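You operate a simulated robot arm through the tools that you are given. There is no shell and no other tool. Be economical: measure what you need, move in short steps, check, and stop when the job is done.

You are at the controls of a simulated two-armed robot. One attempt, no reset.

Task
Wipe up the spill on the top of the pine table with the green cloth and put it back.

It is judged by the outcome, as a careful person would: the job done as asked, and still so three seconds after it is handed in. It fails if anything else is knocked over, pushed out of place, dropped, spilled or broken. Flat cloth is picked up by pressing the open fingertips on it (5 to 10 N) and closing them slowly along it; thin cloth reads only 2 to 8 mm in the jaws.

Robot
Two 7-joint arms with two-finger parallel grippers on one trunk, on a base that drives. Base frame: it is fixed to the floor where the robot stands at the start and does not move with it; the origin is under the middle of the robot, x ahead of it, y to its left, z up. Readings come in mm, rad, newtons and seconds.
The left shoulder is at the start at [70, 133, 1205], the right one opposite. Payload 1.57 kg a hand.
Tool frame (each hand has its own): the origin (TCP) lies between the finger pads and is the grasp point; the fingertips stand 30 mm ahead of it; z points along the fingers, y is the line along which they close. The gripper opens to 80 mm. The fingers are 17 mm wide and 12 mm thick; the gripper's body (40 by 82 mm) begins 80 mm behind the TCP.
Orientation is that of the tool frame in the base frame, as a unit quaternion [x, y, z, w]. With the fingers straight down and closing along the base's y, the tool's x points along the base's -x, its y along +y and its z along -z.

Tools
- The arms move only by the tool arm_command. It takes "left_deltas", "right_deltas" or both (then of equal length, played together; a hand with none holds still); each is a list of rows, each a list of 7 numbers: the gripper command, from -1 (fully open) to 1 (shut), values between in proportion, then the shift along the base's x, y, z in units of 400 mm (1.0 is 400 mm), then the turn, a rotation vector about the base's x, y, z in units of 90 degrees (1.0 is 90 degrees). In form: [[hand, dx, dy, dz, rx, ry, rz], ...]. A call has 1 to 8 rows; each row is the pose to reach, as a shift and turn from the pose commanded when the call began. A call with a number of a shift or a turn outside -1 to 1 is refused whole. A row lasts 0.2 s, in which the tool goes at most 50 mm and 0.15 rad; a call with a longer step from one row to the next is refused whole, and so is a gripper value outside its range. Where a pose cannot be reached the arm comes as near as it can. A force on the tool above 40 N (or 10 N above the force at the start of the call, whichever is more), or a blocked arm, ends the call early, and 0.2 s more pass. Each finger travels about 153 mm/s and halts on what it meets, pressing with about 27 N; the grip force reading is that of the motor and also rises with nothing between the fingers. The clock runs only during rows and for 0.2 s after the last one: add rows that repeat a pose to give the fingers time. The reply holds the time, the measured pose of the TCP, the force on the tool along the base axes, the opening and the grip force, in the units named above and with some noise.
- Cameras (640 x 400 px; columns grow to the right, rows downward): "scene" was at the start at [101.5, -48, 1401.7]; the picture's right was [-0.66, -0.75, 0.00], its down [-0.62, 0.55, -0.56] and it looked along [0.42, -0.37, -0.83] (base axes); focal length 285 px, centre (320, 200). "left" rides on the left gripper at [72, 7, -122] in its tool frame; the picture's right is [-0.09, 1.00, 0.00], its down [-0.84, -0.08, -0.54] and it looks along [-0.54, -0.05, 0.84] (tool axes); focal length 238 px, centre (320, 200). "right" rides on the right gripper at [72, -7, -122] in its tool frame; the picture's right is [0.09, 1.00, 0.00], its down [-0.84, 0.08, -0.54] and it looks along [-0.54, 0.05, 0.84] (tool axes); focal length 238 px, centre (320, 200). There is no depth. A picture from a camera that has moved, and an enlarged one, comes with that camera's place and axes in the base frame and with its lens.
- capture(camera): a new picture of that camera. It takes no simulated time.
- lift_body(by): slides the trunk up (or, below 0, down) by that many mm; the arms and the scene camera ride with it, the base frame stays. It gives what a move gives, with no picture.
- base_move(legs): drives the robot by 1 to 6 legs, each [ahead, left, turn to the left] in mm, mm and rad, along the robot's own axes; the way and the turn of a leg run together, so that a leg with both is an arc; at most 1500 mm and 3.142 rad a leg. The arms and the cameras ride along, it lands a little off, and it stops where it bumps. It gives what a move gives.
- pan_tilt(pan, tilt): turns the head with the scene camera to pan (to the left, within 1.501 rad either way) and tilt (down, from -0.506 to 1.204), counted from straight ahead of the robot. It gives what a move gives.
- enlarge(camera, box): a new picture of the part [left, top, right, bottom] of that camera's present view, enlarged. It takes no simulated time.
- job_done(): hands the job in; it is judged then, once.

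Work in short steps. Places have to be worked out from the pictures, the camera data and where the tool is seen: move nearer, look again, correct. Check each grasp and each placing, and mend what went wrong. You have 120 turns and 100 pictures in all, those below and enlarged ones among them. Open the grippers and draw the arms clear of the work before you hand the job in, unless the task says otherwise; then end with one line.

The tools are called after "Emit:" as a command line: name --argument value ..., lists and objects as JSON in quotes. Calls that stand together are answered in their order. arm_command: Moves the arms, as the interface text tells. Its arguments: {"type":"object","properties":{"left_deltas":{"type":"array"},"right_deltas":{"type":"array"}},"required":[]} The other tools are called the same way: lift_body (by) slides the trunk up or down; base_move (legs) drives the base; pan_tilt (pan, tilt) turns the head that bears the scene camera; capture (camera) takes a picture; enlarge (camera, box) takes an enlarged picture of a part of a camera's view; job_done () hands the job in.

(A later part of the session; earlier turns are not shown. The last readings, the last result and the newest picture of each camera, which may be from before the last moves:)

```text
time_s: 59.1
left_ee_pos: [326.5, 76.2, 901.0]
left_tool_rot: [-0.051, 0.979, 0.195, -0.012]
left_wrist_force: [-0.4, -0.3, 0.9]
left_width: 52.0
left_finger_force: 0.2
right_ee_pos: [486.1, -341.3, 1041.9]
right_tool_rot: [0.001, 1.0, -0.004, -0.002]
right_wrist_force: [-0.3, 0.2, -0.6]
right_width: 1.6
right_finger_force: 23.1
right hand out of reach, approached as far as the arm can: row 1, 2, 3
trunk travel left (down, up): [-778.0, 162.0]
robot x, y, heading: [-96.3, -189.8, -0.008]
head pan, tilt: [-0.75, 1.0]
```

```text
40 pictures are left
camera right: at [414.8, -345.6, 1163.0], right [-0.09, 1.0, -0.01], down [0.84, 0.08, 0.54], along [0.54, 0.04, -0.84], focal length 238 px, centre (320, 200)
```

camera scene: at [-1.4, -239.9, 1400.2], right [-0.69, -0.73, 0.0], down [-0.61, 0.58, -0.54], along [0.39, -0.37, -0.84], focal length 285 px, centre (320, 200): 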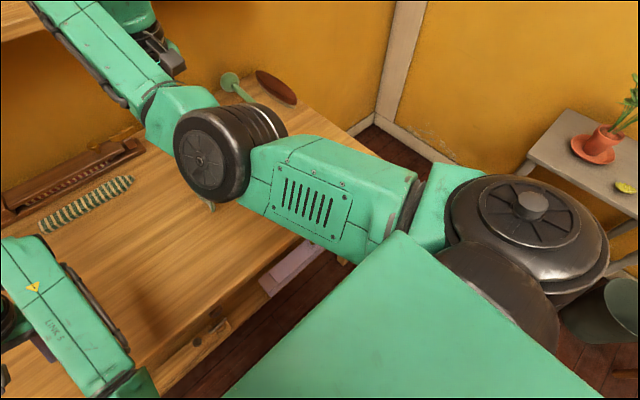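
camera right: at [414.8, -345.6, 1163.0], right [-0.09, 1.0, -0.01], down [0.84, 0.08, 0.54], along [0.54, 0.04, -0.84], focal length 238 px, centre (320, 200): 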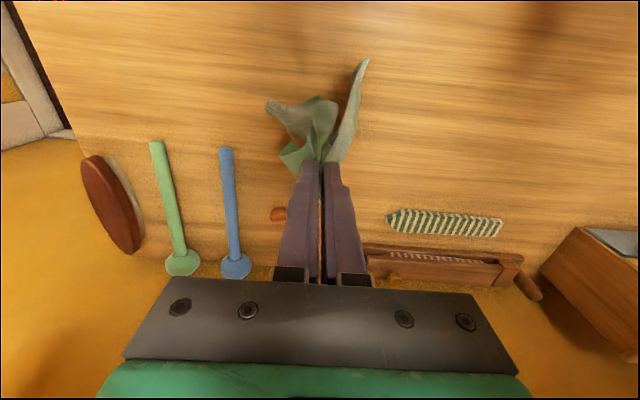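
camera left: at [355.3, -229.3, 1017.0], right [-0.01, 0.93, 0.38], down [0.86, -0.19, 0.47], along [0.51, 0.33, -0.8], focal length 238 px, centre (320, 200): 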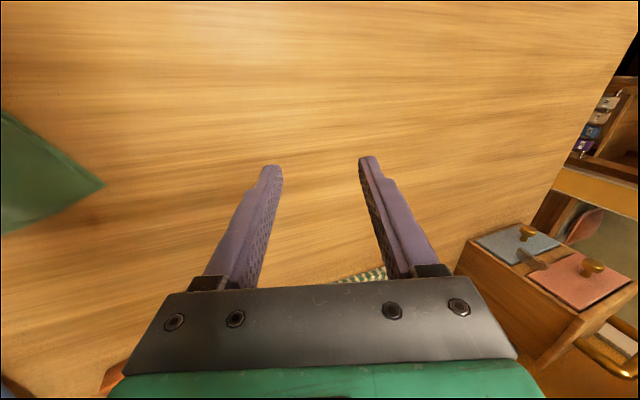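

The cloth hangs free and the spill place should be at about (222,32) in this view. Enlarging.

Emit:
enlarge --camera "right" --box '[130, 0, 310, 110]'

Emit:
enlarge --camera "left" --box '[0, 0, 240, 160]'

```text
3.56 times, centred on (220, 55) of right
camera zoom: at [414.8, -345.6, 1163.0], right [-0.09, 1.0, -0.01], down [0.84, 0.08, 0.54], along [0.54, 0.04, -0.84], focal length 848 px, centre (676, 716)
```

zoom: 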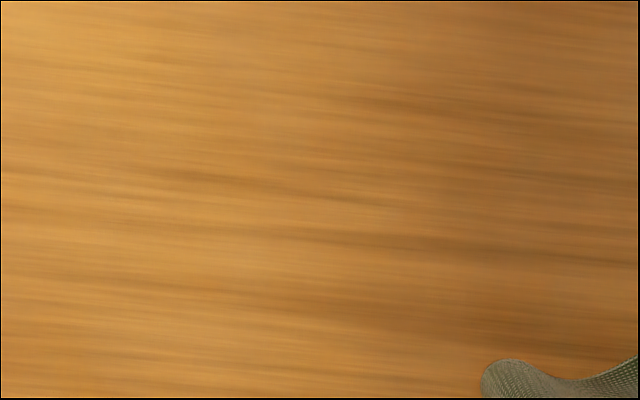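

```text
2.50 times, centred on (120, 80) of left
camera zoom: at [259.1, 28.9, 1016.7], right [0.0, 0.92, 0.38], down [0.86, -0.19, 0.47], along [0.51, 0.33, -0.8], focal length 596 px, centre (820, 500)
```

zoom: 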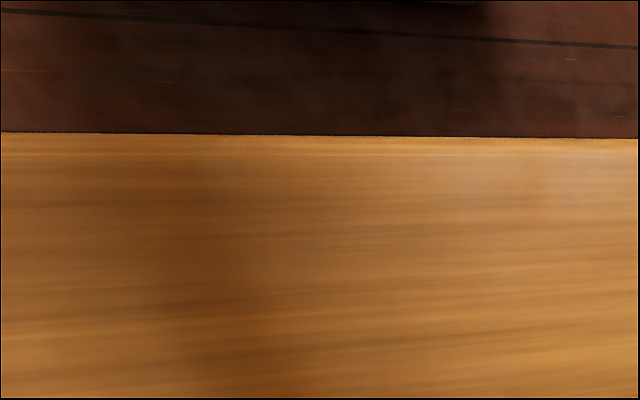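

No glints or outline remain in this view. For a like-for-like check I'll drive to the starting place and repeat the original scene view that showed the glints.

Emit:
base_move --legs '[[0, 190, 0], [60, 0, 0]]'

Emit:
pan_tilt --pan -0.6 --tilt 1.0

Emit:
capture --camera "scene"

Emit:
capture --camera "right"

```text
time_s: 61.3
left_ee_pos: [384.3, 270.2, 902.3]
left_tool_rot: [-0.053, 0.979, 0.195, -0.01]
left_wrist_force: [0.0, 0.5, -0.1]
left_width: 52.0
left_finger_force: 0.1
right_ee_pos: [544.1, -146.6, 1041.8]
right_tool_rot: [-0.002, 1.0, -0.004, -0.001]
right_wrist_force: [1.0, -1.1, -0.1]
right_width: 2.1
right_finger_force: 23.6
trunk travel left (down, up): [-778.0, 162.0]
robot x, y, heading: [-42.2, 3.1, -0.002]
head pan, tilt: [-0.75, 1.0]
```

```text
time_s: 62.0
left_ee_pos: [387.8, 270.1, 901.0]
left_tool_rot: [-0.053, 0.979, 0.195, -0.012]
left_wrist_force: [-0.3, 0.4, -0.3]
left_width: 52.1
left_finger_force: 0.1
right_ee_pos: [549.3, -145.8, 1041.4]
right_tool_rot: [0.0, 1.0, -0.004, -0.002]
right_wrist_force: [0.4, 0.1, 0.7]
right_width: 1.8
right_finger_force: 23.8
trunk travel left (down, up): [-778.0, 162.0]
robot x, y, heading: [-39.3, 1.4, -0.008]
head pan, tilt: [-0.6, 1.0]
```

```text
37 pictures are left
camera scene: at [67.9, -39.1, 1400.1], right [-0.57, -0.82, 0.0], down [-0.69, 0.48, -0.54], along [0.44, -0.31, -0.84], focal length 285 px, centre (320, 200)
```

scene: 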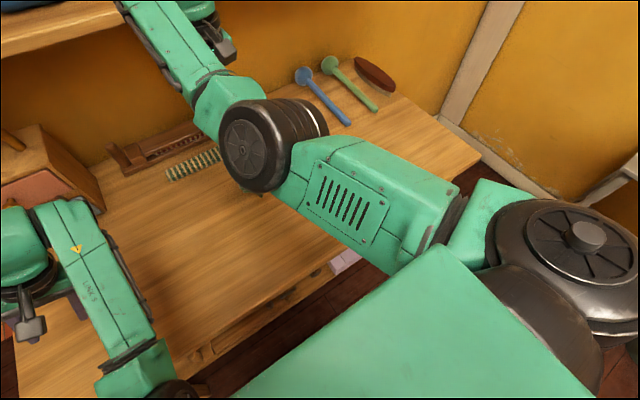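

```text
36 pictures are left
camera right: at [477.4, -152.1, 1162.6], right [-0.09, 1.0, -0.01], down [0.84, 0.08, 0.54], along [0.54, 0.04, -0.84], focal length 238 px, centre (320, 200)
```

right: 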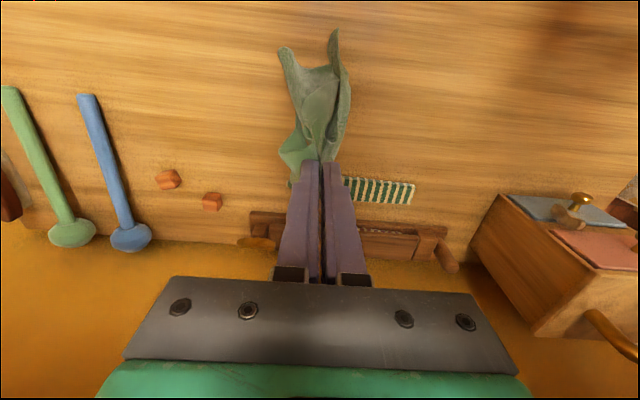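

Spill place projects to about (379,160), just above the arm. Enlarging.

Emit:
enlarge --camera "scene" --box '[320, 100, 440, 180]'

```text
5.00 times, centred on (380, 140) of scene
camera zoom: at [67.9, -39.1, 1400.1], right [-0.57, -0.82, 0.0], down [-0.69, 0.48, -0.54], along [0.44, -0.31, -0.84], focal length 1427 px, centre (20, 500)
```

zoom: 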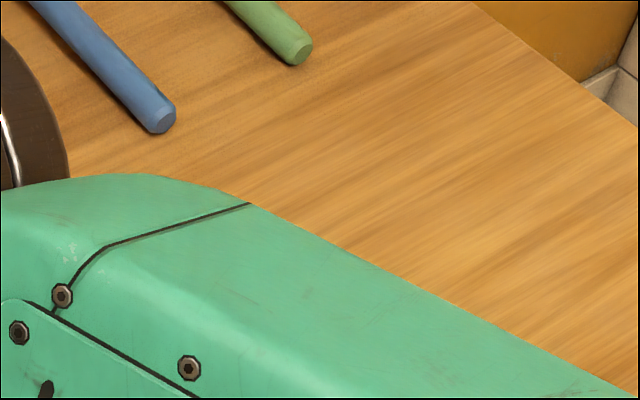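

The arm hides the very place. I'll drive back right and use the right camera from the side, the view in which the outline showed best earlier.

Emit:
base_move --legs '[[-60, 0, 0], [0, -310, 0]]'

Emit:
arm_command --right_deltas '[[1, -0.04, -0.09, 0, 0, 0, 0], [1, -0.08, -0.18, 0, 0, 0, 0], [1, -0.12, -0.27, 0, 0, 0, 0], [1, -0.16, -0.36, 0, 0, 0, 0], [1, -0.2, -0.45, 0, 0, 0, 0], [1, -0.25, -0.53, 0, 0, 0, 0], [1, -0.3, -0.6, 0, 0, 0, 0]]'

Emit:
capture --camera "right"

Emit:
capture --camera "scene"

```text
time_s: 64.6
left_ee_pos: [326.0, -39.7, 900.2]
left_tool_rot: [-0.049, 0.98, 0.194, -0.011]
left_wrist_force: [0.8, 0.0, 0.0]
left_width: 52.0
left_finger_force: 0.0
right_ee_pos: [483.7, -456.5, 1040.6]
right_tool_rot: [0.001, 1.0, -0.005, -0.001]
right_wrist_force: [-0.3, 1.2, -0.3]
right_width: 1.8
right_finger_force: 23.4
trunk travel left (down, up): [-778.0, 162.0]
robot x, y, heading: [-100.0, -308.0, -0.013]
head pan, tilt: [-0.6, 1.0]
```

```text
time_s: 66.2
left_ee_pos: [326.2, -43.1, 900.7]
left_tool_rot: [-0.049, 0.98, 0.195, -0.012]
left_wrist_force: [0.3, -0.7, 0.1]
left_width: 52.0
left_finger_force: 0.1
right_ee_pos: [363.1, -699.8, 1041.6]
right_tool_rot: [0.002, 1.0, -0.004, -0.002]
right_wrist_force: [1.3, -0.4, 0.0]
right_width: 1.6
right_finger_force: 24.0
trunk travel left (down, up): [-778.0, 162.0]
robot x, y, heading: [-104.0, -305.0, -0.011]
head pan, tilt: [-0.6, 1.0]
```

```text
34 pictures are left
camera right: at [291.8, -705.2, 1162.8], right [-0.09, 1.0, -0.01], down [0.84, 0.08, 0.54], along [0.54, 0.04, -0.84], focal length 238 px, centre (320, 200)
```

right: 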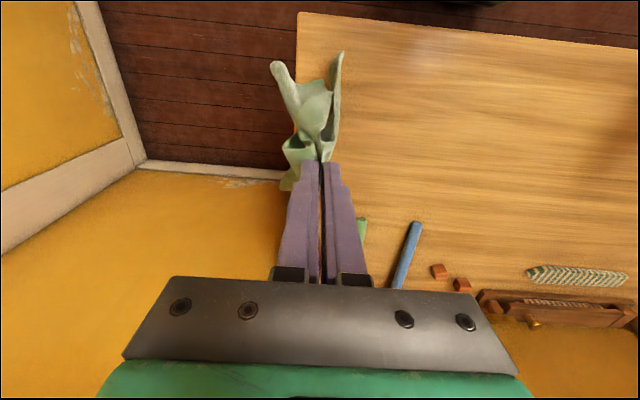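

```text
33 pictures are left
camera scene: at [3.3, -349.2, 1400.3], right [-0.57, -0.82, 0.0], down [-0.69, 0.48, -0.54], along [0.44, -0.31, -0.84], focal length 285 px, centre (320, 200)
```

scene: 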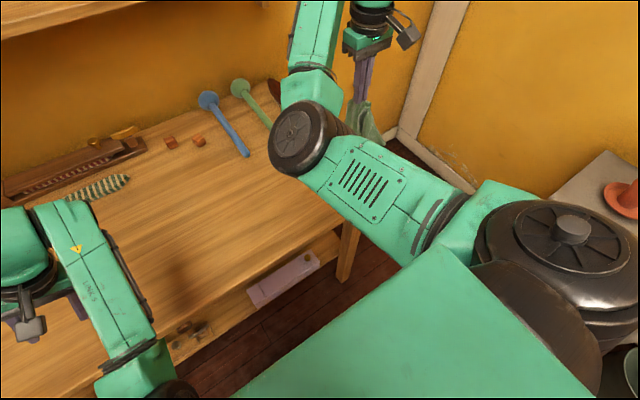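

Both views now see the spill place: right camera near (451,146), scene near (272,197). Enlarging both.

Emit:
enlarge --camera "right" --box '[390, 100, 530, 190]'

Emit:
enlarge --camera "scene" --box '[200, 140, 340, 230]'

```text
4.44 times, centred on (460, 145) of right
camera zoom: at [291.8, -705.2, 1162.8], right [-0.09, 1.0, -0.01], down [0.84, 0.08, 0.54], along [0.54, 0.04, -0.84], focal length 1059 px, centre (-302, 444)
```

zoom: 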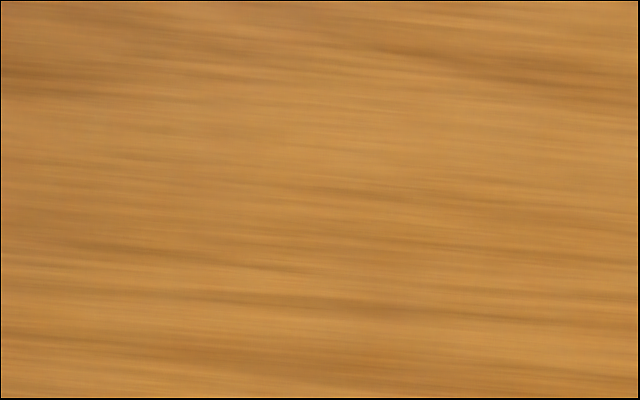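

```text
4.44 times, centred on (270, 185) of scene
camera zoom: at [3.3, -349.2, 1400.3], right [-0.57, -0.82, 0.0], down [-0.69, 0.48, -0.54], along [0.44, -0.31, -0.84], focal length 1268 px, centre (542, 267)
```

zoom: 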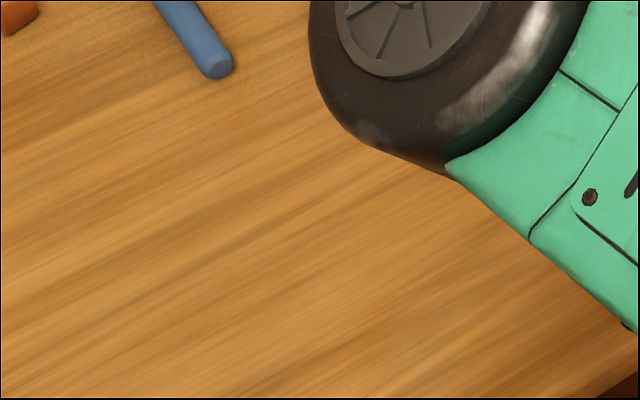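

The table is clean: no glints, no outline. Now to put the cloth back: I'll drive left so I can lay it with the right hand, tail first at the +y end.

Emit:
base_move --legs '[[0, 455, 0], [70, 0, 0]]'

Emit:
pan_tilt --pan -0.1 --tilt 1.1

Emit:
capture --camera "scene"

Emit:
capture --camera "right"

```text
time_s: 69.6
left_ee_pos: [400.7, 423.8, 902.7]
left_tool_rot: [-0.048, 0.98, 0.194, -0.01]
left_wrist_force: [-0.2, -0.3, 0.2]
left_width: 52.1
left_finger_force: 0.1
right_ee_pos: [435.0, -234.5, 1042.3]
right_tool_rot: [0.004, 1.0, -0.004, -0.001]
right_wrist_force: [-0.3, 0.0, -0.9]
right_width: 1.6
right_finger_force: 23.4
trunk travel left (down, up): [-778.0, 162.0]
robot x, y, heading: [-28.5, 159.9, -0.013]
head pan, tilt: [-0.6, 1.0]
```

```text
time_s: 70.5
left_ee_pos: [401.2, 424.3, 901.9]
left_tool_rot: [-0.047, 0.98, 0.195, -0.011]
left_wrist_force: [0.2, 0.3, 0.2]
left_width: 52.0
left_finger_force: 0.0
right_ee_pos: [437.5, -234.6, 1039.9]
right_tool_rot: [0.004, 1.0, -0.004, -0.002]
right_wrist_force: [0.3, 0.1, -1.4]
right_width: 1.8
right_finger_force: 22.9
trunk travel left (down, up): [-778.0, 162.0]
robot x, y, heading: [-31.8, 158.2, -0.016]
head pan, tilt: [-0.099, 1.1]
```

```text
30 pictures are left
camera scene: at [83.8, 150.3, 1393.7], right [-0.11, -0.99, 0.0], down [-0.89, 0.1, -0.45], along [0.45, -0.05, -0.89], focal length 285 px, centre (320, 200)
```

scene: 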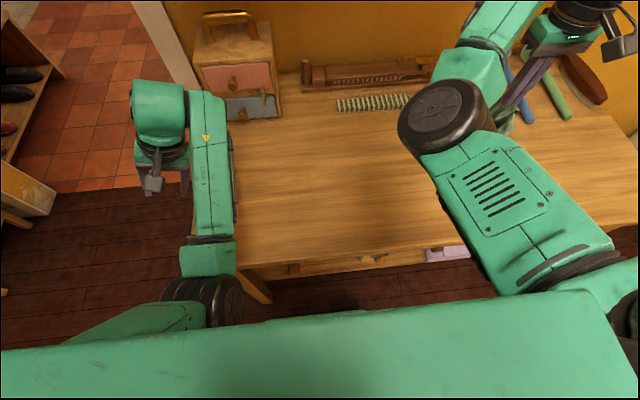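

```text
29 pictures are left
camera right: at [365.7, -239.3, 1163.2], right [-0.08, 1.0, -0.01], down [0.84, 0.08, 0.54], along [0.54, 0.04, -0.84], focal length 238 px, centre (320, 200)
```

right: 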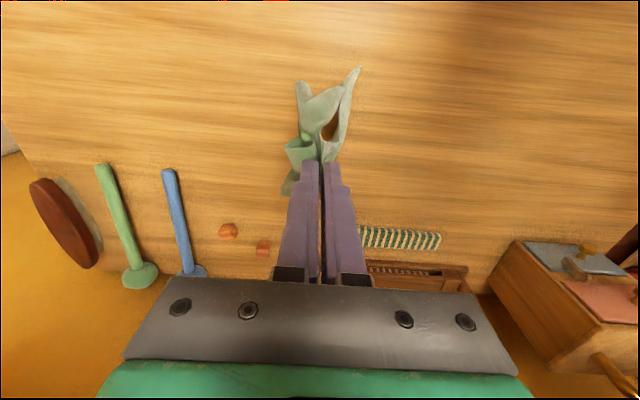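

Now moving the right hand, tail hanging, toward (500, 110) to start laying; half way first, then check clearance with the left arm.

Emit:
arm_command --right_deltas '[[1, 0.02, 0.1, 0, 0, 0, 0], [1, 0.04, 0.2, 0, 0, 0, 0], [1, 0.06, 0.3, 0, 0, 0, 0], [1, 0.08, 0.4, 0, 0, 0, 0], [1, 0.1, 0.5, 0, 0, 0, 0], [1, 0.12, 0.6, 0, 0, 0, 0], [1, 0.12, 0.6, 0, 0, 0, 0]]'

Emit:
capture --camera "scene"

Emit:
capture --camera "left"

```text
time_s: 72.1
left_ee_pos: [401.6, 423.5, 901.5]
left_tool_rot: [-0.047, 0.98, 0.195, -0.011]
left_wrist_force: [-0.3, 0.1, -0.7]
left_width: 52.1
left_finger_force: 0.1
right_ee_pos: [533.1, -5.3, 1027.0]
right_tool_rot: [0.003, 1.0, -0.005, -0.003]
right_wrist_force: [-0.2, 0.4, -0.1]
right_width: 1.8
right_finger_force: 23.6
right hand out of reach, approached as far as the arm can: row 3, 4, 5, 6, 7
trunk travel left (down, up): [-778.0, 162.0]
robot x, y, heading: [-24.1, 158.8, -0.017]
head pan, tilt: [-0.099, 1.1]
```

```text
28 pictures are left
camera scene: at [84.2, 149.9, 1393.6], right [-0.11, -0.99, 0.0], down [-0.89, 0.1, -0.45], along [0.45, -0.05, -0.89], focal length 285 px, centre (320, 200)
```

scene: 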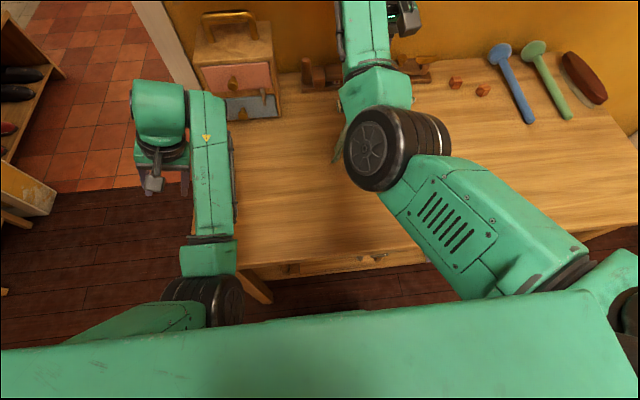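

```text
27 pictures are left
camera left: at [333.8, 376.0, 1016.7], right [0.0, 0.92, 0.38], down [0.86, -0.2, 0.47], along [0.51, 0.33, -0.8], focal length 238 px, centre (320, 200)
```

left: 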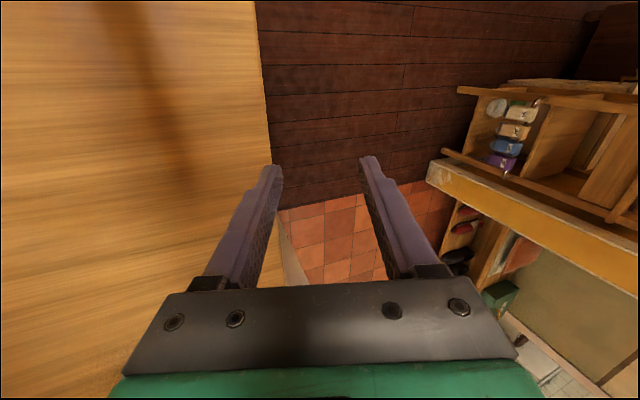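

The arm can't fold further here, so I'll let the base do the rest: 125 mm more to the left, where the floor is free.

Emit:
base_move --legs '[[0, 125, 0]]'

Emit:
capture --camera "right"

```text
time_s: 73.4
left_ee_pos: [402.9, 548.1, 901.8]
left_tool_rot: [-0.049, 0.98, 0.195, -0.011]
left_wrist_force: [0.2, 0.1, 0.0]
left_width: 52.1
left_finger_force: 0.0
right_ee_pos: [535.9, 119.0, 1028.2]
right_tool_rot: [0.002, 1.0, -0.004, -0.002]
right_wrist_force: [0.4, 1.1, -0.2]
right_width: 1.5
right_finger_force: 23.8
trunk travel left (down, up): [-778.0, 162.0]
robot x, y, heading: [-26.5, 287.1, -0.013]
head pan, tilt: [-0.099, 1.1]
```

```text
26 pictures are left
camera right: at [463.5, 114.0, 1150.1], right [-0.09, 1.0, -0.01], down [0.84, 0.08, 0.54], along [0.54, 0.04, -0.84], focal length 238 px, centre (320, 200)
```

right: 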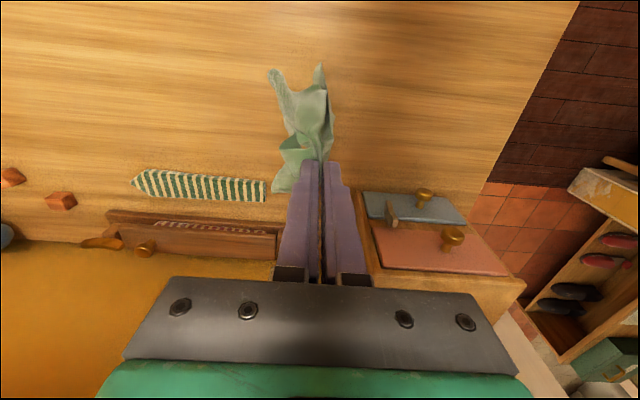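

The tail hangs right over the +y end region. I'll lower with a slight pull back so the tail touches first, and check where the arm really goes.

Emit:
arm_command --right_deltas '[[1, -0.01, 0, -0.04, 0, 0, 0], [1, -0.02, 0, -0.08, 0, 0, 0], [1, -0.02, 0, -0.12, 0, 0, 0], [1, -0.02, 0, -0.12, 0, 0, 0]]'

Emit:
capture --camera "right"

```text
time_s: 74.4
left_ee_pos: [402.8, 550.1, 900.4]
left_tool_rot: [-0.05, 0.98, 0.194, -0.012]
left_wrist_force: [-0.5, 0.2, 0.8]
left_width: 51.6
left_finger_force: 0.0
right_ee_pos: [527.3, 122.2, 979.8]
right_tool_rot: [0.003, 1.0, -0.004, -0.002]
right_wrist_force: [-0.4, -0.1, -0.2]
right_width: 1.7
right_finger_force: 23.6
trunk travel left (down, up): [-778.0, 162.0]
robot x, y, heading: [-23.9, 282.7, -0.008]
head pan, tilt: [-0.099, 1.1]
```

```text
25 pictures are left
camera right: at [455.7, 115.7, 1101.7], right [-0.09, 1.0, -0.01], down [0.84, 0.08, 0.54], along [0.54, 0.04, -0.84], focal length 238 px, centre (320, 200)
```

right: 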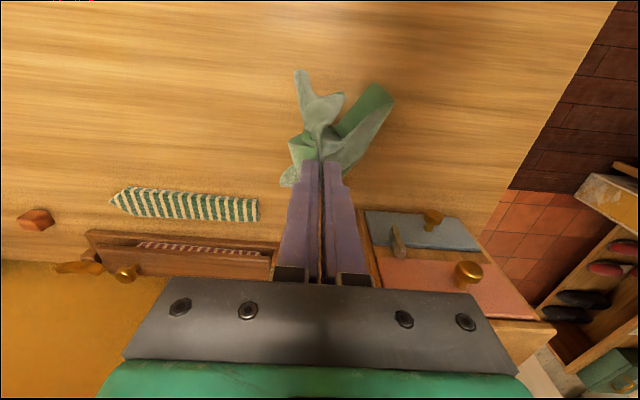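

The tail is touching the table on the +y side. Now laying the cloth: moving along (-x,-y) while descending.

Emit:
arm_command --right_deltas '[[1, -0.025, -0.05, -0.05, 0, 0, 0], [1, -0.05, -0.1, -0.1, 0, 0, 0], [1, -0.075, -0.16, -0.15, 0, 0, 0], [1, -0.1, -0.22, -0.2, 0, 0, 0], [1, -0.125, -0.28, -0.25, 0, 0, 0], [1, -0.15, -0.34, -0.3, 0, 0, 0], [1, -0.175, -0.4, -0.35, 0, 0, 0], [1, -0.2, -0.45, -0.385, 0, 0, 0]]'

Emit:
capture --camera "right"

Emit:
capture --camera "scene"

```text
time_s: 76.2
left_ee_pos: [401.7, 548.7, 900.9]
left_tool_rot: [-0.049, 0.98, 0.195, -0.012]
left_wrist_force: [0.6, 1.2, -0.5]
left_width: 52.0
left_finger_force: 0.1
right_ee_pos: [447.6, -62.0, 825.1]
right_tool_rot: [0.002, 1.0, -0.004, -0.002]
right_wrist_force: [0.1, 0.3, 1.0]
right_width: 2.0
right_finger_force: 23.2
trunk travel left (down, up): [-778.0, 162.0]
robot x, y, heading: [-25.9, 282.5, -0.01]
head pan, tilt: [-0.099, 1.1]
```

```text
24 pictures are left
camera right: at [375.3, -67.4, 946.7], right [-0.09, 1.0, -0.01], down [0.84, 0.08, 0.54], along [0.54, 0.04, -0.84], focal length 238 px, centre (320, 200)
```

right: 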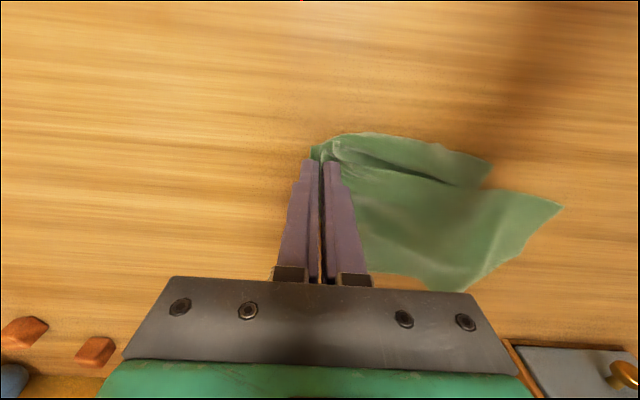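

```text
23 pictures are left
camera scene: at [85.6, 274.3, 1393.7], right [-0.11, -0.99, 0.0], down [-0.89, 0.1, -0.45], along [0.45, -0.05, -0.89], focal length 285 px, centre (320, 200)
```

scene: 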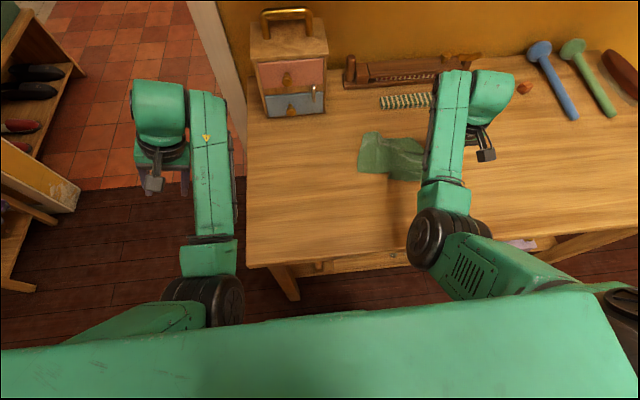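

The cloth is laid near its place, tail turned ~15° toward +x and the near edge slightly folded. I'll touch down and open the fingers slowly along the cloth to spread the gathered bit.

Emit:
arm_command --right_deltas '[[1, 0, -0.02, -0.015, 0, 0, 0], [1, 0, -0.04, -0.027, 0, 0, 0], [0.9, 0, -0.04, -0.027, 0, 0, 0], [0.7, 0, -0.04, -0.027, 0, 0, 0], [0.5, 0, -0.04, -0.027, 0, 0, 0], [0.3, 0, -0.04, -0.027, 0, 0, 0], [0.1, 0, -0.04, -0.027, 0, 0, 0], [-0.1, 0, -0.04, -0.027, 0, 0, 0]]'

Emit:
arm_command --right_deltas '[[-0.1, 0, 0, 0.05, 0, 0, 0], [-0.1, 0, 0, 0.15, 0, 0, 0], [-0.1, -0.05, -0.05, 0.25, 0, 0, 0], [0.5, -0.12, -0.08, 0.3, 0, 0, 0], [1, -0.12, -0.08, 0.3, 0, 0, 0]]'

Emit:
capture --camera "right"

```text
time_s: 78.0
left_ee_pos: [402.1, 549.2, 900.7]
left_tool_rot: [-0.049, 0.979, 0.195, -0.011]
left_wrist_force: [0.0, 0.4, -0.2]
left_width: 52.0
left_finger_force: 0.0
right_ee_pos: [447.6, -76.5, 813.9]
right_tool_rot: [0.002, 1.0, -0.005, -0.001]
right_wrist_force: [-0.3, 0.1, 0.9]
right_width: 43.7
right_finger_force: 0.1
trunk travel left (down, up): [-778.0, 162.0]
robot x, y, heading: [-25.9, 287.1, -0.012]
head pan, tilt: [-0.099, 1.1]
```

```text
time_s: 79.2
left_ee_pos: [402.5, 548.5, 901.1]
left_tool_rot: [-0.049, 0.98, 0.194, -0.012]
left_wrist_force: [1.1, 0.0, 0.1]
left_width: 52.2
left_finger_force: 0.0
right_ee_pos: [400.3, -107.0, 933.7]
right_tool_rot: [0.003, 1.0, -0.004, -0.003]
right_wrist_force: [0.4, 0.8, -0.3]
right_width: 0.0
right_finger_force: 20.8
trunk travel left (down, up): [-778.0, 162.0]
robot x, y, heading: [-26.2, 285.1, -0.009]
head pan, tilt: [-0.099, 1.1]
```

```text
22 pictures are left
camera right: at [328.7, -113.2, 1056.4], right [-0.09, 1.0, -0.01], down [0.84, 0.08, 0.54], along [0.54, 0.04, -0.84], focal length 238 px, centre (320, 200)
```

right: 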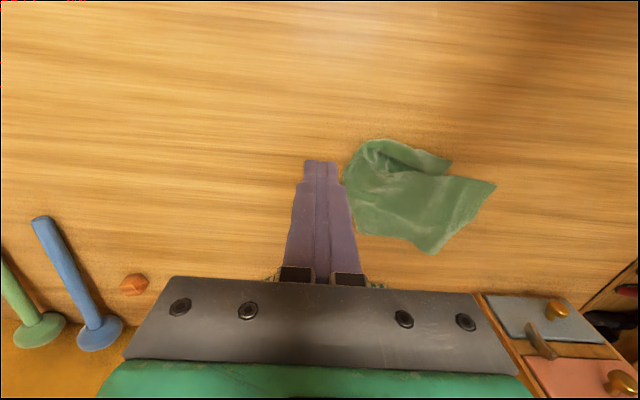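

Released; the cloth is within a few cm of its place but turned and partly folded. Looking closely before tidying.

Emit:
enlarge --camera "right" --box '[310, 110, 510, 270]'

```text
2.50 times, centred on (410, 190) of right
camera zoom: at [328.7, -113.2, 1056.4], right [-0.09, 1.0, -0.01], down [0.84, 0.08, 0.54], along [0.54, 0.04, -0.84], focal length 596 px, centre (95, 225)
```

zoom: 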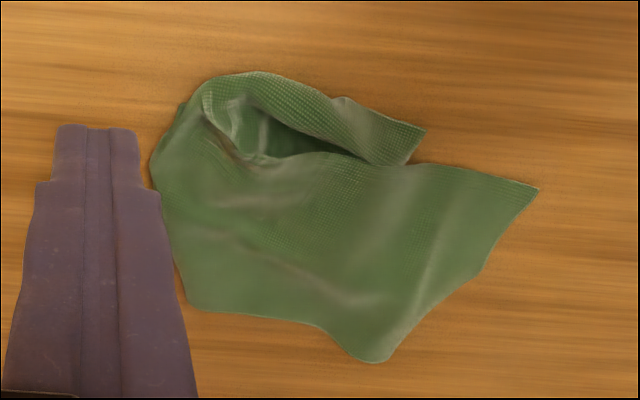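

The -y end is folded back on top; its corner tip lies near (435, 50) directly on the table by the near edge. I'll pinch that flap at about (432, 33) and pull it out to -y.

Emit:
arm_command --right_deltas '[[0.6, 0.02, 0.09, -0.02, 0, 0, 0], [0.25, 0.04, 0.18, -0.06, 0, 0, 0], [0.25, 0.06, 0.27, -0.12, 0, 0, 0], [0.25, 0.08, 0.35, -0.18, 0, 0, 0], [0.25, 0.08, 0.35, -0.245, 0, 0, 0], [0.25, 0.08, 0.35, -0.245, 0, 0, 0]]'

Emit:
capture --camera "right"

```text
time_s: 80.6
left_ee_pos: [401.9, 547.9, 901.3]
left_tool_rot: [-0.049, 0.979, 0.195, -0.011]
left_wrist_force: [0.3, -0.6, 1.3]
left_width: 52.0
left_finger_force: 0.1
right_ee_pos: [437.7, -5.3, 849.5]
right_tool_rot: [0.024, 0.999, -0.034, 0.01]
right_wrist_force: [-0.5, 0.2, 0.5]
right_width: 29.9
right_finger_force: 0.1
trunk travel left (down, up): [-778.0, 162.0]
robot x, y, heading: [-24.6, 285.6, -0.015]
head pan, tilt: [-0.099, 1.1]
```

```text
20 pictures are left
camera right: at [363.6, -0.4, 970.7], right [-0.05, 1.0, -0.07], down [0.83, 0.08, 0.55], along [0.56, -0.03, -0.83], focal length 238 px, centre (320, 200)
```

right: 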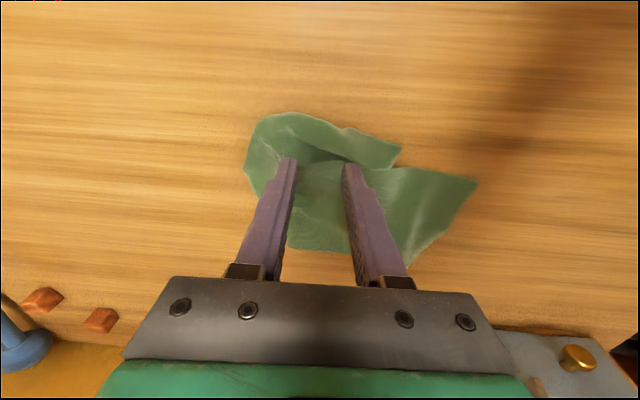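

The arm stopped short of the flap (y=-5). I'll shift the base 40 mm left, which carries the hand over it.

Emit:
base_move --legs '[[0, 42, 0]]'

Emit:
capture --camera "right"

```text
time_s: 81.5
left_ee_pos: [402.9, 587.3, 902.5]
left_tool_rot: [-0.048, 0.979, 0.196, -0.012]
left_wrist_force: [0.5, -0.2, -0.5]
left_width: 52.2
left_finger_force: 0.1
right_ee_pos: [436.0, 32.1, 847.3]
right_tool_rot: [0.022, 0.999, -0.036, 0.006]
right_wrist_force: [0.1, -1.1, 0.4]
right_width: 30.0
right_finger_force: 0.1
trunk travel left (down, up): [-778.0, 162.0]
robot x, y, heading: [-26.4, 326.5, -0.009]
head pan, tilt: [-0.099, 1.1]
```

```text
19 pictures are left
camera right: at [362.1, 37.3, 968.1], right [-0.05, 1.0, -0.07], down [0.83, 0.08, 0.55], along [0.55, -0.03, -0.83], focal length 238 px, centre (320, 200)
```

right: 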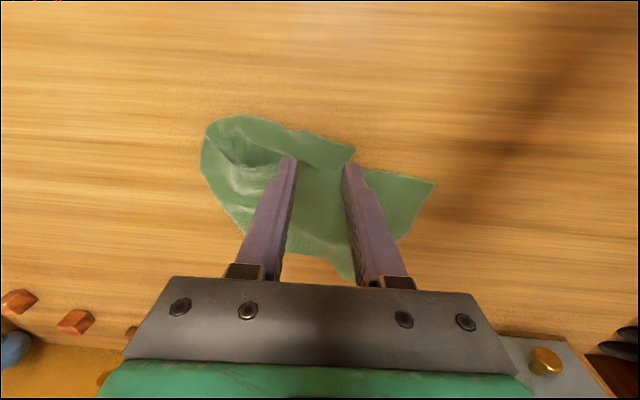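

Finger landing points fall on the flap. I'll hold the pose one step to see whether the arm drifts, while levelling it.

Emit:
arm_command --right_deltas '[[0.25, 0, 0, -0.005, 0, 0, 0], [0.25, 0, 0, -0.01, 0, 0, 0]]'

```text
time_s: 82.1
left_ee_pos: [403.7, 590.3, 900.4]
left_tool_rot: [-0.048, 0.98, 0.195, -0.011]
left_wrist_force: [0.5, 0.0, 0.2]
left_width: 51.9
left_finger_force: 0.0
right_ee_pos: [436.7, 34.0, 843.9]
right_tool_rot: [0.023, 0.999, -0.037, 0.008]
right_wrist_force: [0.6, 0.4, -0.2]
right_width: 29.9
right_finger_force: 0.0
trunk travel left (down, up): [-778.0, 162.0]
robot x, y, heading: [-24.0, 324.6, -0.014]
head pan, tilt: [-0.099, 1.1]
```

No drift. Descending to touch the flap.

Emit:
arm_command --right_deltas '[[0.25, 0, 0, -0.03, 0.02, 0, 0.01], [0.25, 0, 0, -0.055, 0.04, 0, 0.02], [0.25, 0, 0, -0.07, 0.046, 0, 0.028], [0.25, 0, 0, -0.077, 0.046, 0, 0.028], [0.25, 0, 0, -0.077, 0.046, 0, 0.028]]'

```text
time_s: 83.3
left_ee_pos: [404.0, 591.2, 901.1]
left_tool_rot: [-0.048, 0.98, 0.194, -0.011]
left_wrist_force: [0.2, -0.4, -0.9]
left_width: 52.0
left_finger_force: 0.1
right_ee_pos: [435.9, 33.8, 813.9]
right_tool_rot: [0.001, 1.0, 0.0, 0.007]
right_wrist_force: [1.0, -0.3, 2.4]
right_width: 29.6
right_finger_force: 0.0
trunk travel left (down, up): [-778.0, 162.0]
robot x, y, heading: [-23.9, 323.4, -0.015]
head pan, tilt: [-0.099, 1.1]
```

Light contact (2.4 N). Pressing 1.5 mm more and closing slowly.

Emit:
arm_command --right_deltas '[[0.25, 0, 0, -0.004, 0, 0, 0], [0.35, 0, 0, -0.004, 0, 0, 0], [0.45, 0, 0, -0.004, 0, 0, 0], [0.58, 0, 0, -0.004, 0, 0, 0], [0.7, 0, 0, -0.004, 0, 0, 0], [0.82, 0, 0, -0.004, 0, 0, 0], [0.93, 0, 0, -0.004, 0, 0, 0], [1, 0, 0, -0.004, 0, 0, 0]]'

Emit:
capture --camera "right"

```text
time_s: 85.1
left_ee_pos: [400.9, 591.4, 902.5]
left_tool_rot: [-0.049, 0.98, 0.194, -0.01]
left_wrist_force: [0.7, -0.2, -0.6]
left_width: 52.1
left_finger_force: 0.1
right_ee_pos: [435.3, 35.3, 813.0]
right_tool_rot: [0.001, 1.0, -0.002, 0.008]
right_wrist_force: [-0.7, 0.0, 9.3]
right_width: 2.1
right_finger_force: 23.4
trunk travel left (down, up): [-778.0, 162.0]
robot x, y, heading: [-22.8, 326.3, -0.013]
head pan, tilt: [-0.099, 1.1]
```

```text
18 pictures are left
camera right: at [360.5, 28.7, 933.9], right [-0.09, 1.0, 0.0], down [0.83, 0.08, 0.56], along [0.55, 0.05, -0.83], focal length 238 px, centre (320, 200)
```

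right: 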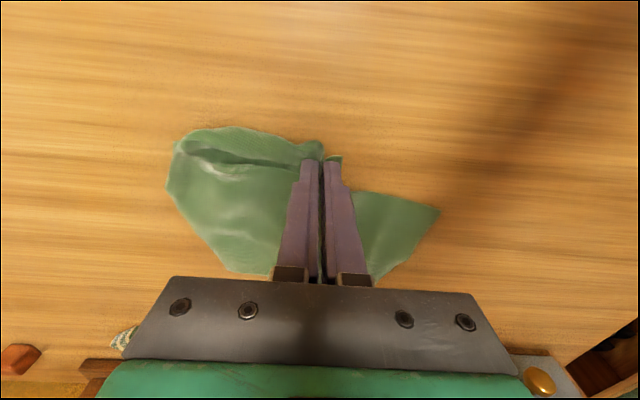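

Flap tip is held (2.1 mm). Lifting it over and pulling it out toward (-x,-y) to its corner.

Emit:
arm_command --right_deltas '[[1, 0, -0.03, 0.09, 0, 0, 0], [1, 0.01, -0.1, 0.17, 0, 0, 0], [1, 0.01, -0.18, 0.2, 0, 0, 0], [1, 0.01, -0.26, 0.16, 0, 0, 0], [1, 0, -0.32, 0.09, 0, 0, 0], [1, -0.015, -0.35, 0.03, 0, 0, 0], [1, -0.03, -0.375, 0.012, 0, 0, 0]]'

Emit:
capture --camera "right"

```text
time_s: 86.7
left_ee_pos: [402.5, 591.1, 900.6]
left_tool_rot: [-0.048, 0.98, 0.195, -0.012]
left_wrist_force: [-0.2, -0.6, -0.1]
left_width: 51.8
left_finger_force: 0.1
right_ee_pos: [423.6, -116.1, 816.8]
right_tool_rot: [0.001, 1.0, 0.0, 0.006]
right_wrist_force: [1.2, 0.7, 0.5]
right_width: 1.8
right_finger_force: 23.7
trunk travel left (down, up): [-778.0, 162.0]
robot x, y, heading: [-23.3, 326.3, -0.011]
head pan, tilt: [-0.099, 1.1]
```

```text
17 pictures are left
camera right: at [349.9, -122.3, 937.0], right [-0.09, 1.0, 0.0], down [0.83, 0.08, 0.55], along [0.55, 0.05, -0.83], focal length 238 px, centre (320, 200)
```

right: 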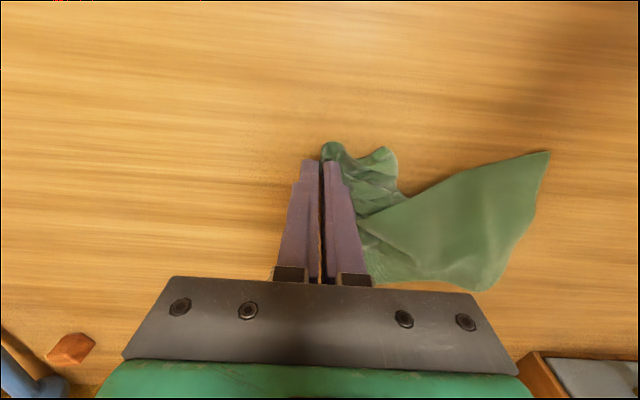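

The flap came out but the cloth slid and is bunched. Holding it by this corner, I'll lift it fully so it hangs and unfolds, then lay it again along its diagonal.

Emit:
arm_command --right_deltas '[[1, 0.02, 0.02, 0.1, 0, 0, 0], [1, 0.04, 0.04, 0.2, 0, 0, 0], [1, 0.06, 0.06, 0.3, 0, 0, 0], [1, 0.09, 0.08, 0.4, 0, 0, 0], [1, 0.12, 0.1, 0.5, 0, 0, 0], [1, 0.15, 0.12, 0.6, 0, 0, 0], [1, 0.17, 0.14, 0.68, 0, 0, 0], [1, 0.17, 0.14, 0.68, 0, 0, 0]]'

Emit:
capture --camera "right"

```text
time_s: 88.5
left_ee_pos: [403.3, 588.8, 902.4]
left_tool_rot: [-0.048, 0.979, 0.195, -0.011]
left_wrist_force: [0.1, -0.6, 0.9]
left_width: 51.9
left_finger_force: 0.1
right_ee_pos: [494.3, -59.7, 1087.6]
right_tool_rot: [0.0, 1.0, -0.001, 0.007]
right_wrist_force: [0.4, -0.6, 0.0]
right_width: 1.8
right_finger_force: 23.1
trunk travel left (down, up): [-778.0, 162.0]
robot x, y, heading: [-22.2, 326.4, -0.008]
head pan, tilt: [-0.099, 1.1]
```

```text
16 pictures are left
camera right: at [420.5, -66.3, 1208.6], right [-0.09, 1.0, 0.0], down [0.83, 0.08, 0.55], along [0.55, 0.05, -0.83], focal length 238 px, centre (320, 200)
```

right: 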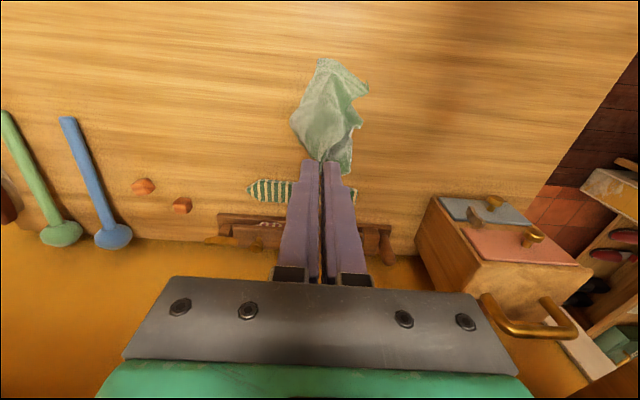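

The cloth now hangs unfolded. Moving it over the +y far corner of its home.

Emit:
arm_command --right_deltas '[[1, 0.01, 0.08, 0, 0, 0, 0], [1, 0.02, 0.16, 0, 0, 0, 0], [1, 0.03, 0.24, 0, 0, 0, 0], [1, 0.05, 0.32, -0.02, 0, 0, 0], [1, 0.07, 0.39, -0.04, 0, 0, 0], [1, 0.07, 0.39, -0.07, 0, 0, 0], [1, 0.07, 0.39, -0.07, 0, 0, 0]]'

Emit:
capture --camera "right"

```text
time_s: 90.1
left_ee_pos: [402.9, 590.8, 900.8]
left_tool_rot: [-0.048, 0.98, 0.195, -0.012]
left_wrist_force: [0.1, 0.6, -0.5]
left_width: 52.1
left_finger_force: 0.0
right_ee_pos: [521.7, 95.1, 1060.6]
right_tool_rot: [0.001, 1.0, -0.001, 0.007]
right_wrist_force: [0.5, 0.0, 0.3]
right_width: 1.6
right_finger_force: 23.8
right hand out of reach, approached as far as the arm can: row 5
trunk travel left (down, up): [-778.0, 162.0]
robot x, y, heading: [-26.0, 324.3, -0.014]
head pan, tilt: [-0.099, 1.1]
```

```text
15 pictures are left
camera right: at [448.2, 88.6, 1180.5], right [-0.09, 1.0, 0.0], down [0.83, 0.08, 0.55], along [0.55, 0.05, -0.83], focal length 238 px, centre (320, 200)
```

right: 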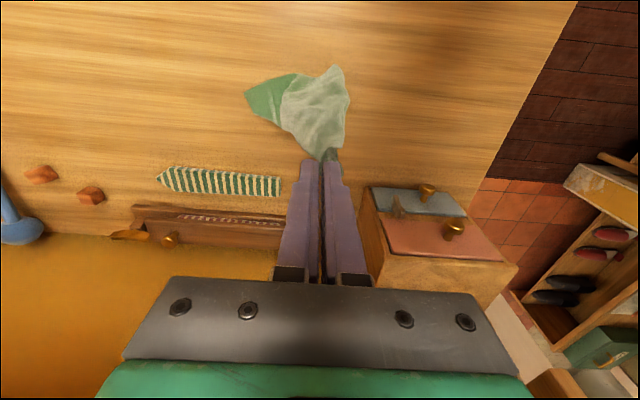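

The tail corner drags behind on the -y side. I'll raise the trunk 80 mm so the cloth hangs clear and straight.

Emit:
lift_body --by 80

Emit:
capture --camera "right"

```text
time_s: 91.3
left_ee_pos: [402.7, 589.9, 981.6]
left_tool_rot: [-0.048, 0.98, 0.194, -0.012]
left_wrist_force: [-0.8, 0.2, 0.0]
left_width: 51.8
left_finger_force: 0.1
right_ee_pos: [521.8, 94.3, 1140.1]
right_tool_rot: [0.002, 1.0, 0.0, 0.007]
right_wrist_force: [0.3, -0.9, 0.0]
right_width: 1.8
right_finger_force: 23.4
trunk travel left (down, up): [-858.0, 82.0]
robot x, y, heading: [-29.9, 324.0, -0.014]
head pan, tilt: [-0.099, 1.1]
```

```text
14 pictures are left
camera right: at [448.4, 88.2, 1260.4], right [-0.09, 1.0, 0.0], down [0.83, 0.08, 0.55], along [0.55, 0.05, -0.83], focal length 238 px, centre (320, 200)
```

right: 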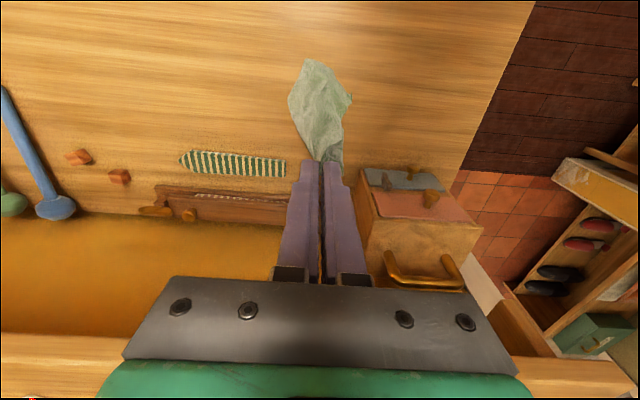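

Hanging straight now. Laying it along the diagonal: descend while moving toward (-x,-y).

Emit:
arm_command --right_deltas '[[1, 0, -0.025, -0.112, 0, 0, 0], [1, -0.012, -0.05, -0.225, 0, 0, 0], [1, -0.042, -0.112, -0.32, 0, 0, 0], [1, -0.075, -0.187, -0.415, 0, 0, 0], [1, -0.112, -0.262, -0.508, 0, 0, 0], [1, -0.145, -0.337, -0.6, 0, 0, 0], [1, -0.18, -0.412, -0.69, 0, 0, 0], [1, -0.212, -0.48, -0.765, 0, 0, 0]]'

Emit:
capture --camera "right"

```text
refused: row 4 steps farther than a row can; nothing moved
```

```text
13 pictures are left
camera right: at [448.4, 88.2, 1260.4], right [-0.09, 1.0, 0.0], down [0.83, 0.08, 0.55], along [0.55, 0.05, -0.83], focal length 238 px, centre (320, 200)
```

right: 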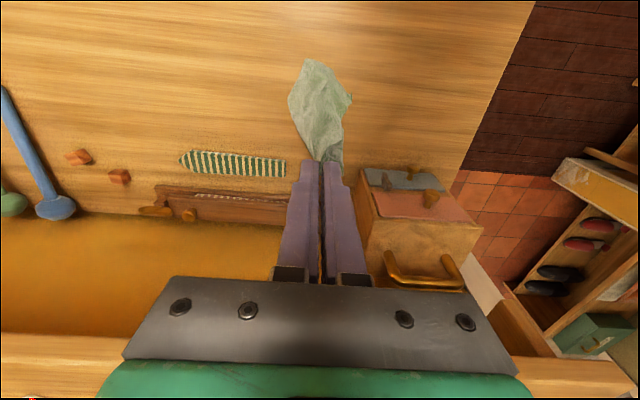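

Steps were slightly too long; splitting into two calls.

Emit:
arm_command --right_deltas '[[1, 0, -0.02, -0.11, 0, 0, 0], [1, -0.01, -0.05, -0.21, 0, 0, 0], [1, -0.035, -0.105, -0.295, 0, 0, 0], [1, -0.06, -0.165, -0.375, 0, 0, 0], [1, -0.085, -0.225, -0.455, 0, 0, 0]]'

Emit:
arm_command --right_deltas '[[1, -0.025, -0.06, -0.08, 0, 0, 0], [1, -0.055, -0.12, -0.155, 0, 0, 0], [1, -0.085, -0.18, -0.225, 0, 0, 0], [1, -0.115, -0.24, -0.285, 0, 0, 0], [1, -0.14, -0.29, -0.33, 0, 0, 0], [1, -0.155, -0.31, -0.345, 0, 0, 0]]'

Emit:
capture --camera "right"

```text
time_s: 92.5
left_ee_pos: [403.3, 589.6, 981.2]
left_tool_rot: [-0.049, 0.98, 0.195, -0.012]
left_wrist_force: [0.4, 0.5, 0.4]
left_width: 52.1
left_finger_force: 0.0
right_ee_pos: [488.0, 3.2, 955.8]
right_tool_rot: [0.0, 1.0, 0.0, 0.007]
right_wrist_force: [-0.1, -0.8, -0.1]
right_width: 1.6
right_finger_force: 23.5
trunk travel left (down, up): [-858.0, 82.0]
robot x, y, heading: [-21.7, 326.9, -0.011]
head pan, tilt: [-0.099, 1.1]
```

```text
time_s: 93.9
left_ee_pos: [403.6, 589.8, 980.9]
left_tool_rot: [-0.048, 0.979, 0.196, -0.011]
left_wrist_force: [0.7, 0.1, 0.7]
left_width: 52.4
left_finger_force: 0.0
right_ee_pos: [426.7, -118.0, 819.7]
right_tool_rot: [0.001, 1.0, -0.001, 0.007]
right_wrist_force: [-0.5, 0.5, 0.3]
right_width: 1.7
right_finger_force: 23.1
trunk travel left (down, up): [-858.0, 82.0]
robot x, y, heading: [-23.9, 326.5, -0.014]
head pan, tilt: [-0.099, 1.1]
```

```text
12 pictures are left
camera right: at [351.7, -124.2, 940.4], right [-0.09, 1.0, 0.0], down [0.83, 0.08, 0.55], along [0.55, 0.05, -0.83], focal length 238 px, centre (320, 200)
```

right: 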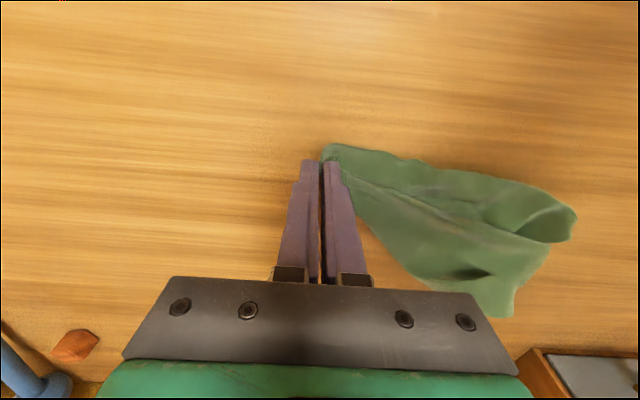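

Much better: the cloth spans roughly x 415–600, y -125…120, centred within ~2 cm of its home. I'll touch down, open slowly, and rise clear.

Emit:
arm_command --right_deltas '[[1, 0, 0, -0.012, 0, 0, 0], [0.85, 0, 0, -0.016, 0, 0, 0], [0.65, 0, 0, -0.016, 0, 0, 0], [0.45, 0, 0, -0.016, 0, 0, 0], [0.25, 0, 0, -0.016, 0, 0, 0]]'

Emit:
arm_command --right_deltas '[[0.25, 0, 0, 0.05, 0, 0, 0], [0.25, 0, 0, 0.15, 0, 0, 0], [0.25, -0.02, -0.06, 0.25, 0, 0, 0], [0.25, -0.05, -0.08, 0.35, 0, 0, 0]]'

Emit:
capture --camera "right"

```text
time_s: 95.1
left_ee_pos: [402.7, 590.7, 982.0]
left_tool_rot: [-0.049, 0.98, 0.194, -0.012]
left_wrist_force: [0.3, 0.5, -0.5]
left_width: 52.3
left_finger_force: 0.1
right_ee_pos: [425.8, -118.2, 813.1]
right_tool_rot: [0.002, 1.0, 0.0, 0.007]
right_wrist_force: [0.4, -1.3, 1.4]
right_width: 29.4
right_finger_force: 0.1
trunk travel left (down, up): [-858.0, 82.0]
robot x, y, heading: [-26.3, 328.7, -0.008]
head pan, tilt: [-0.099, 1.1]
```

```text
time_s: 96.1
left_ee_pos: [401.7, 590.8, 981.3]
left_tool_rot: [-0.048, 0.979, 0.195, -0.011]
left_wrist_force: [-0.5, 0.6, 0.5]
left_width: 51.8
left_finger_force: 0.0
right_ee_pos: [406.0, -150.6, 953.1]
right_tool_rot: [0.001, 1.0, 0.001, 0.007]
right_wrist_force: [-0.3, 0.5, 0.0]
right_width: 29.8
right_finger_force: 0.1
trunk travel left (down, up): [-858.0, 82.0]
robot x, y, heading: [-26.2, 324.5, -0.01]
head pan, tilt: [-0.099, 1.1]
```

```text
11 pictures are left
camera right: at [331.9, -157.2, 1074.1], right [-0.09, 1.0, 0.0], down [0.83, 0.08, 0.55], along [0.55, 0.05, -0.83], focal length 238 px, centre (320, 200)
```

right: 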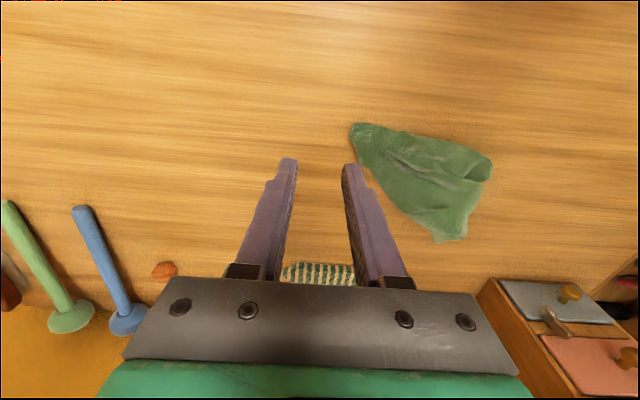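

Centre of the cloth is back at about (480, 0) as originally. Checking how it is folded.

Emit:
enlarge --camera "right" --box '[335, 105, 515, 255]'

```text
2.67 times, centred on (425, 180) of right
camera zoom: at [331.9, -157.2, 1074.1], right [-0.09, 1.0, 0.0], down [0.83, 0.08, 0.55], along [0.55, 0.05, -0.83], focal length 636 px, centre (40, 253)
```

zoom: 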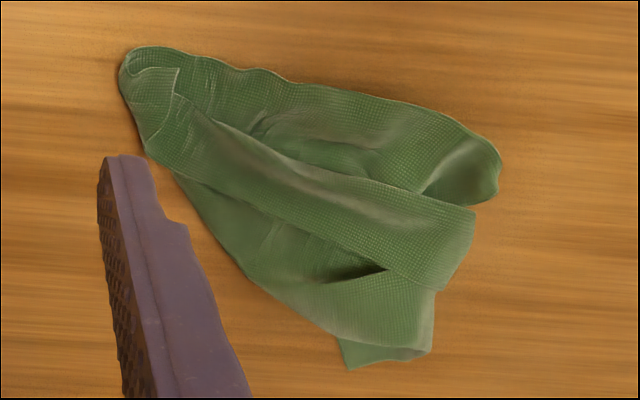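

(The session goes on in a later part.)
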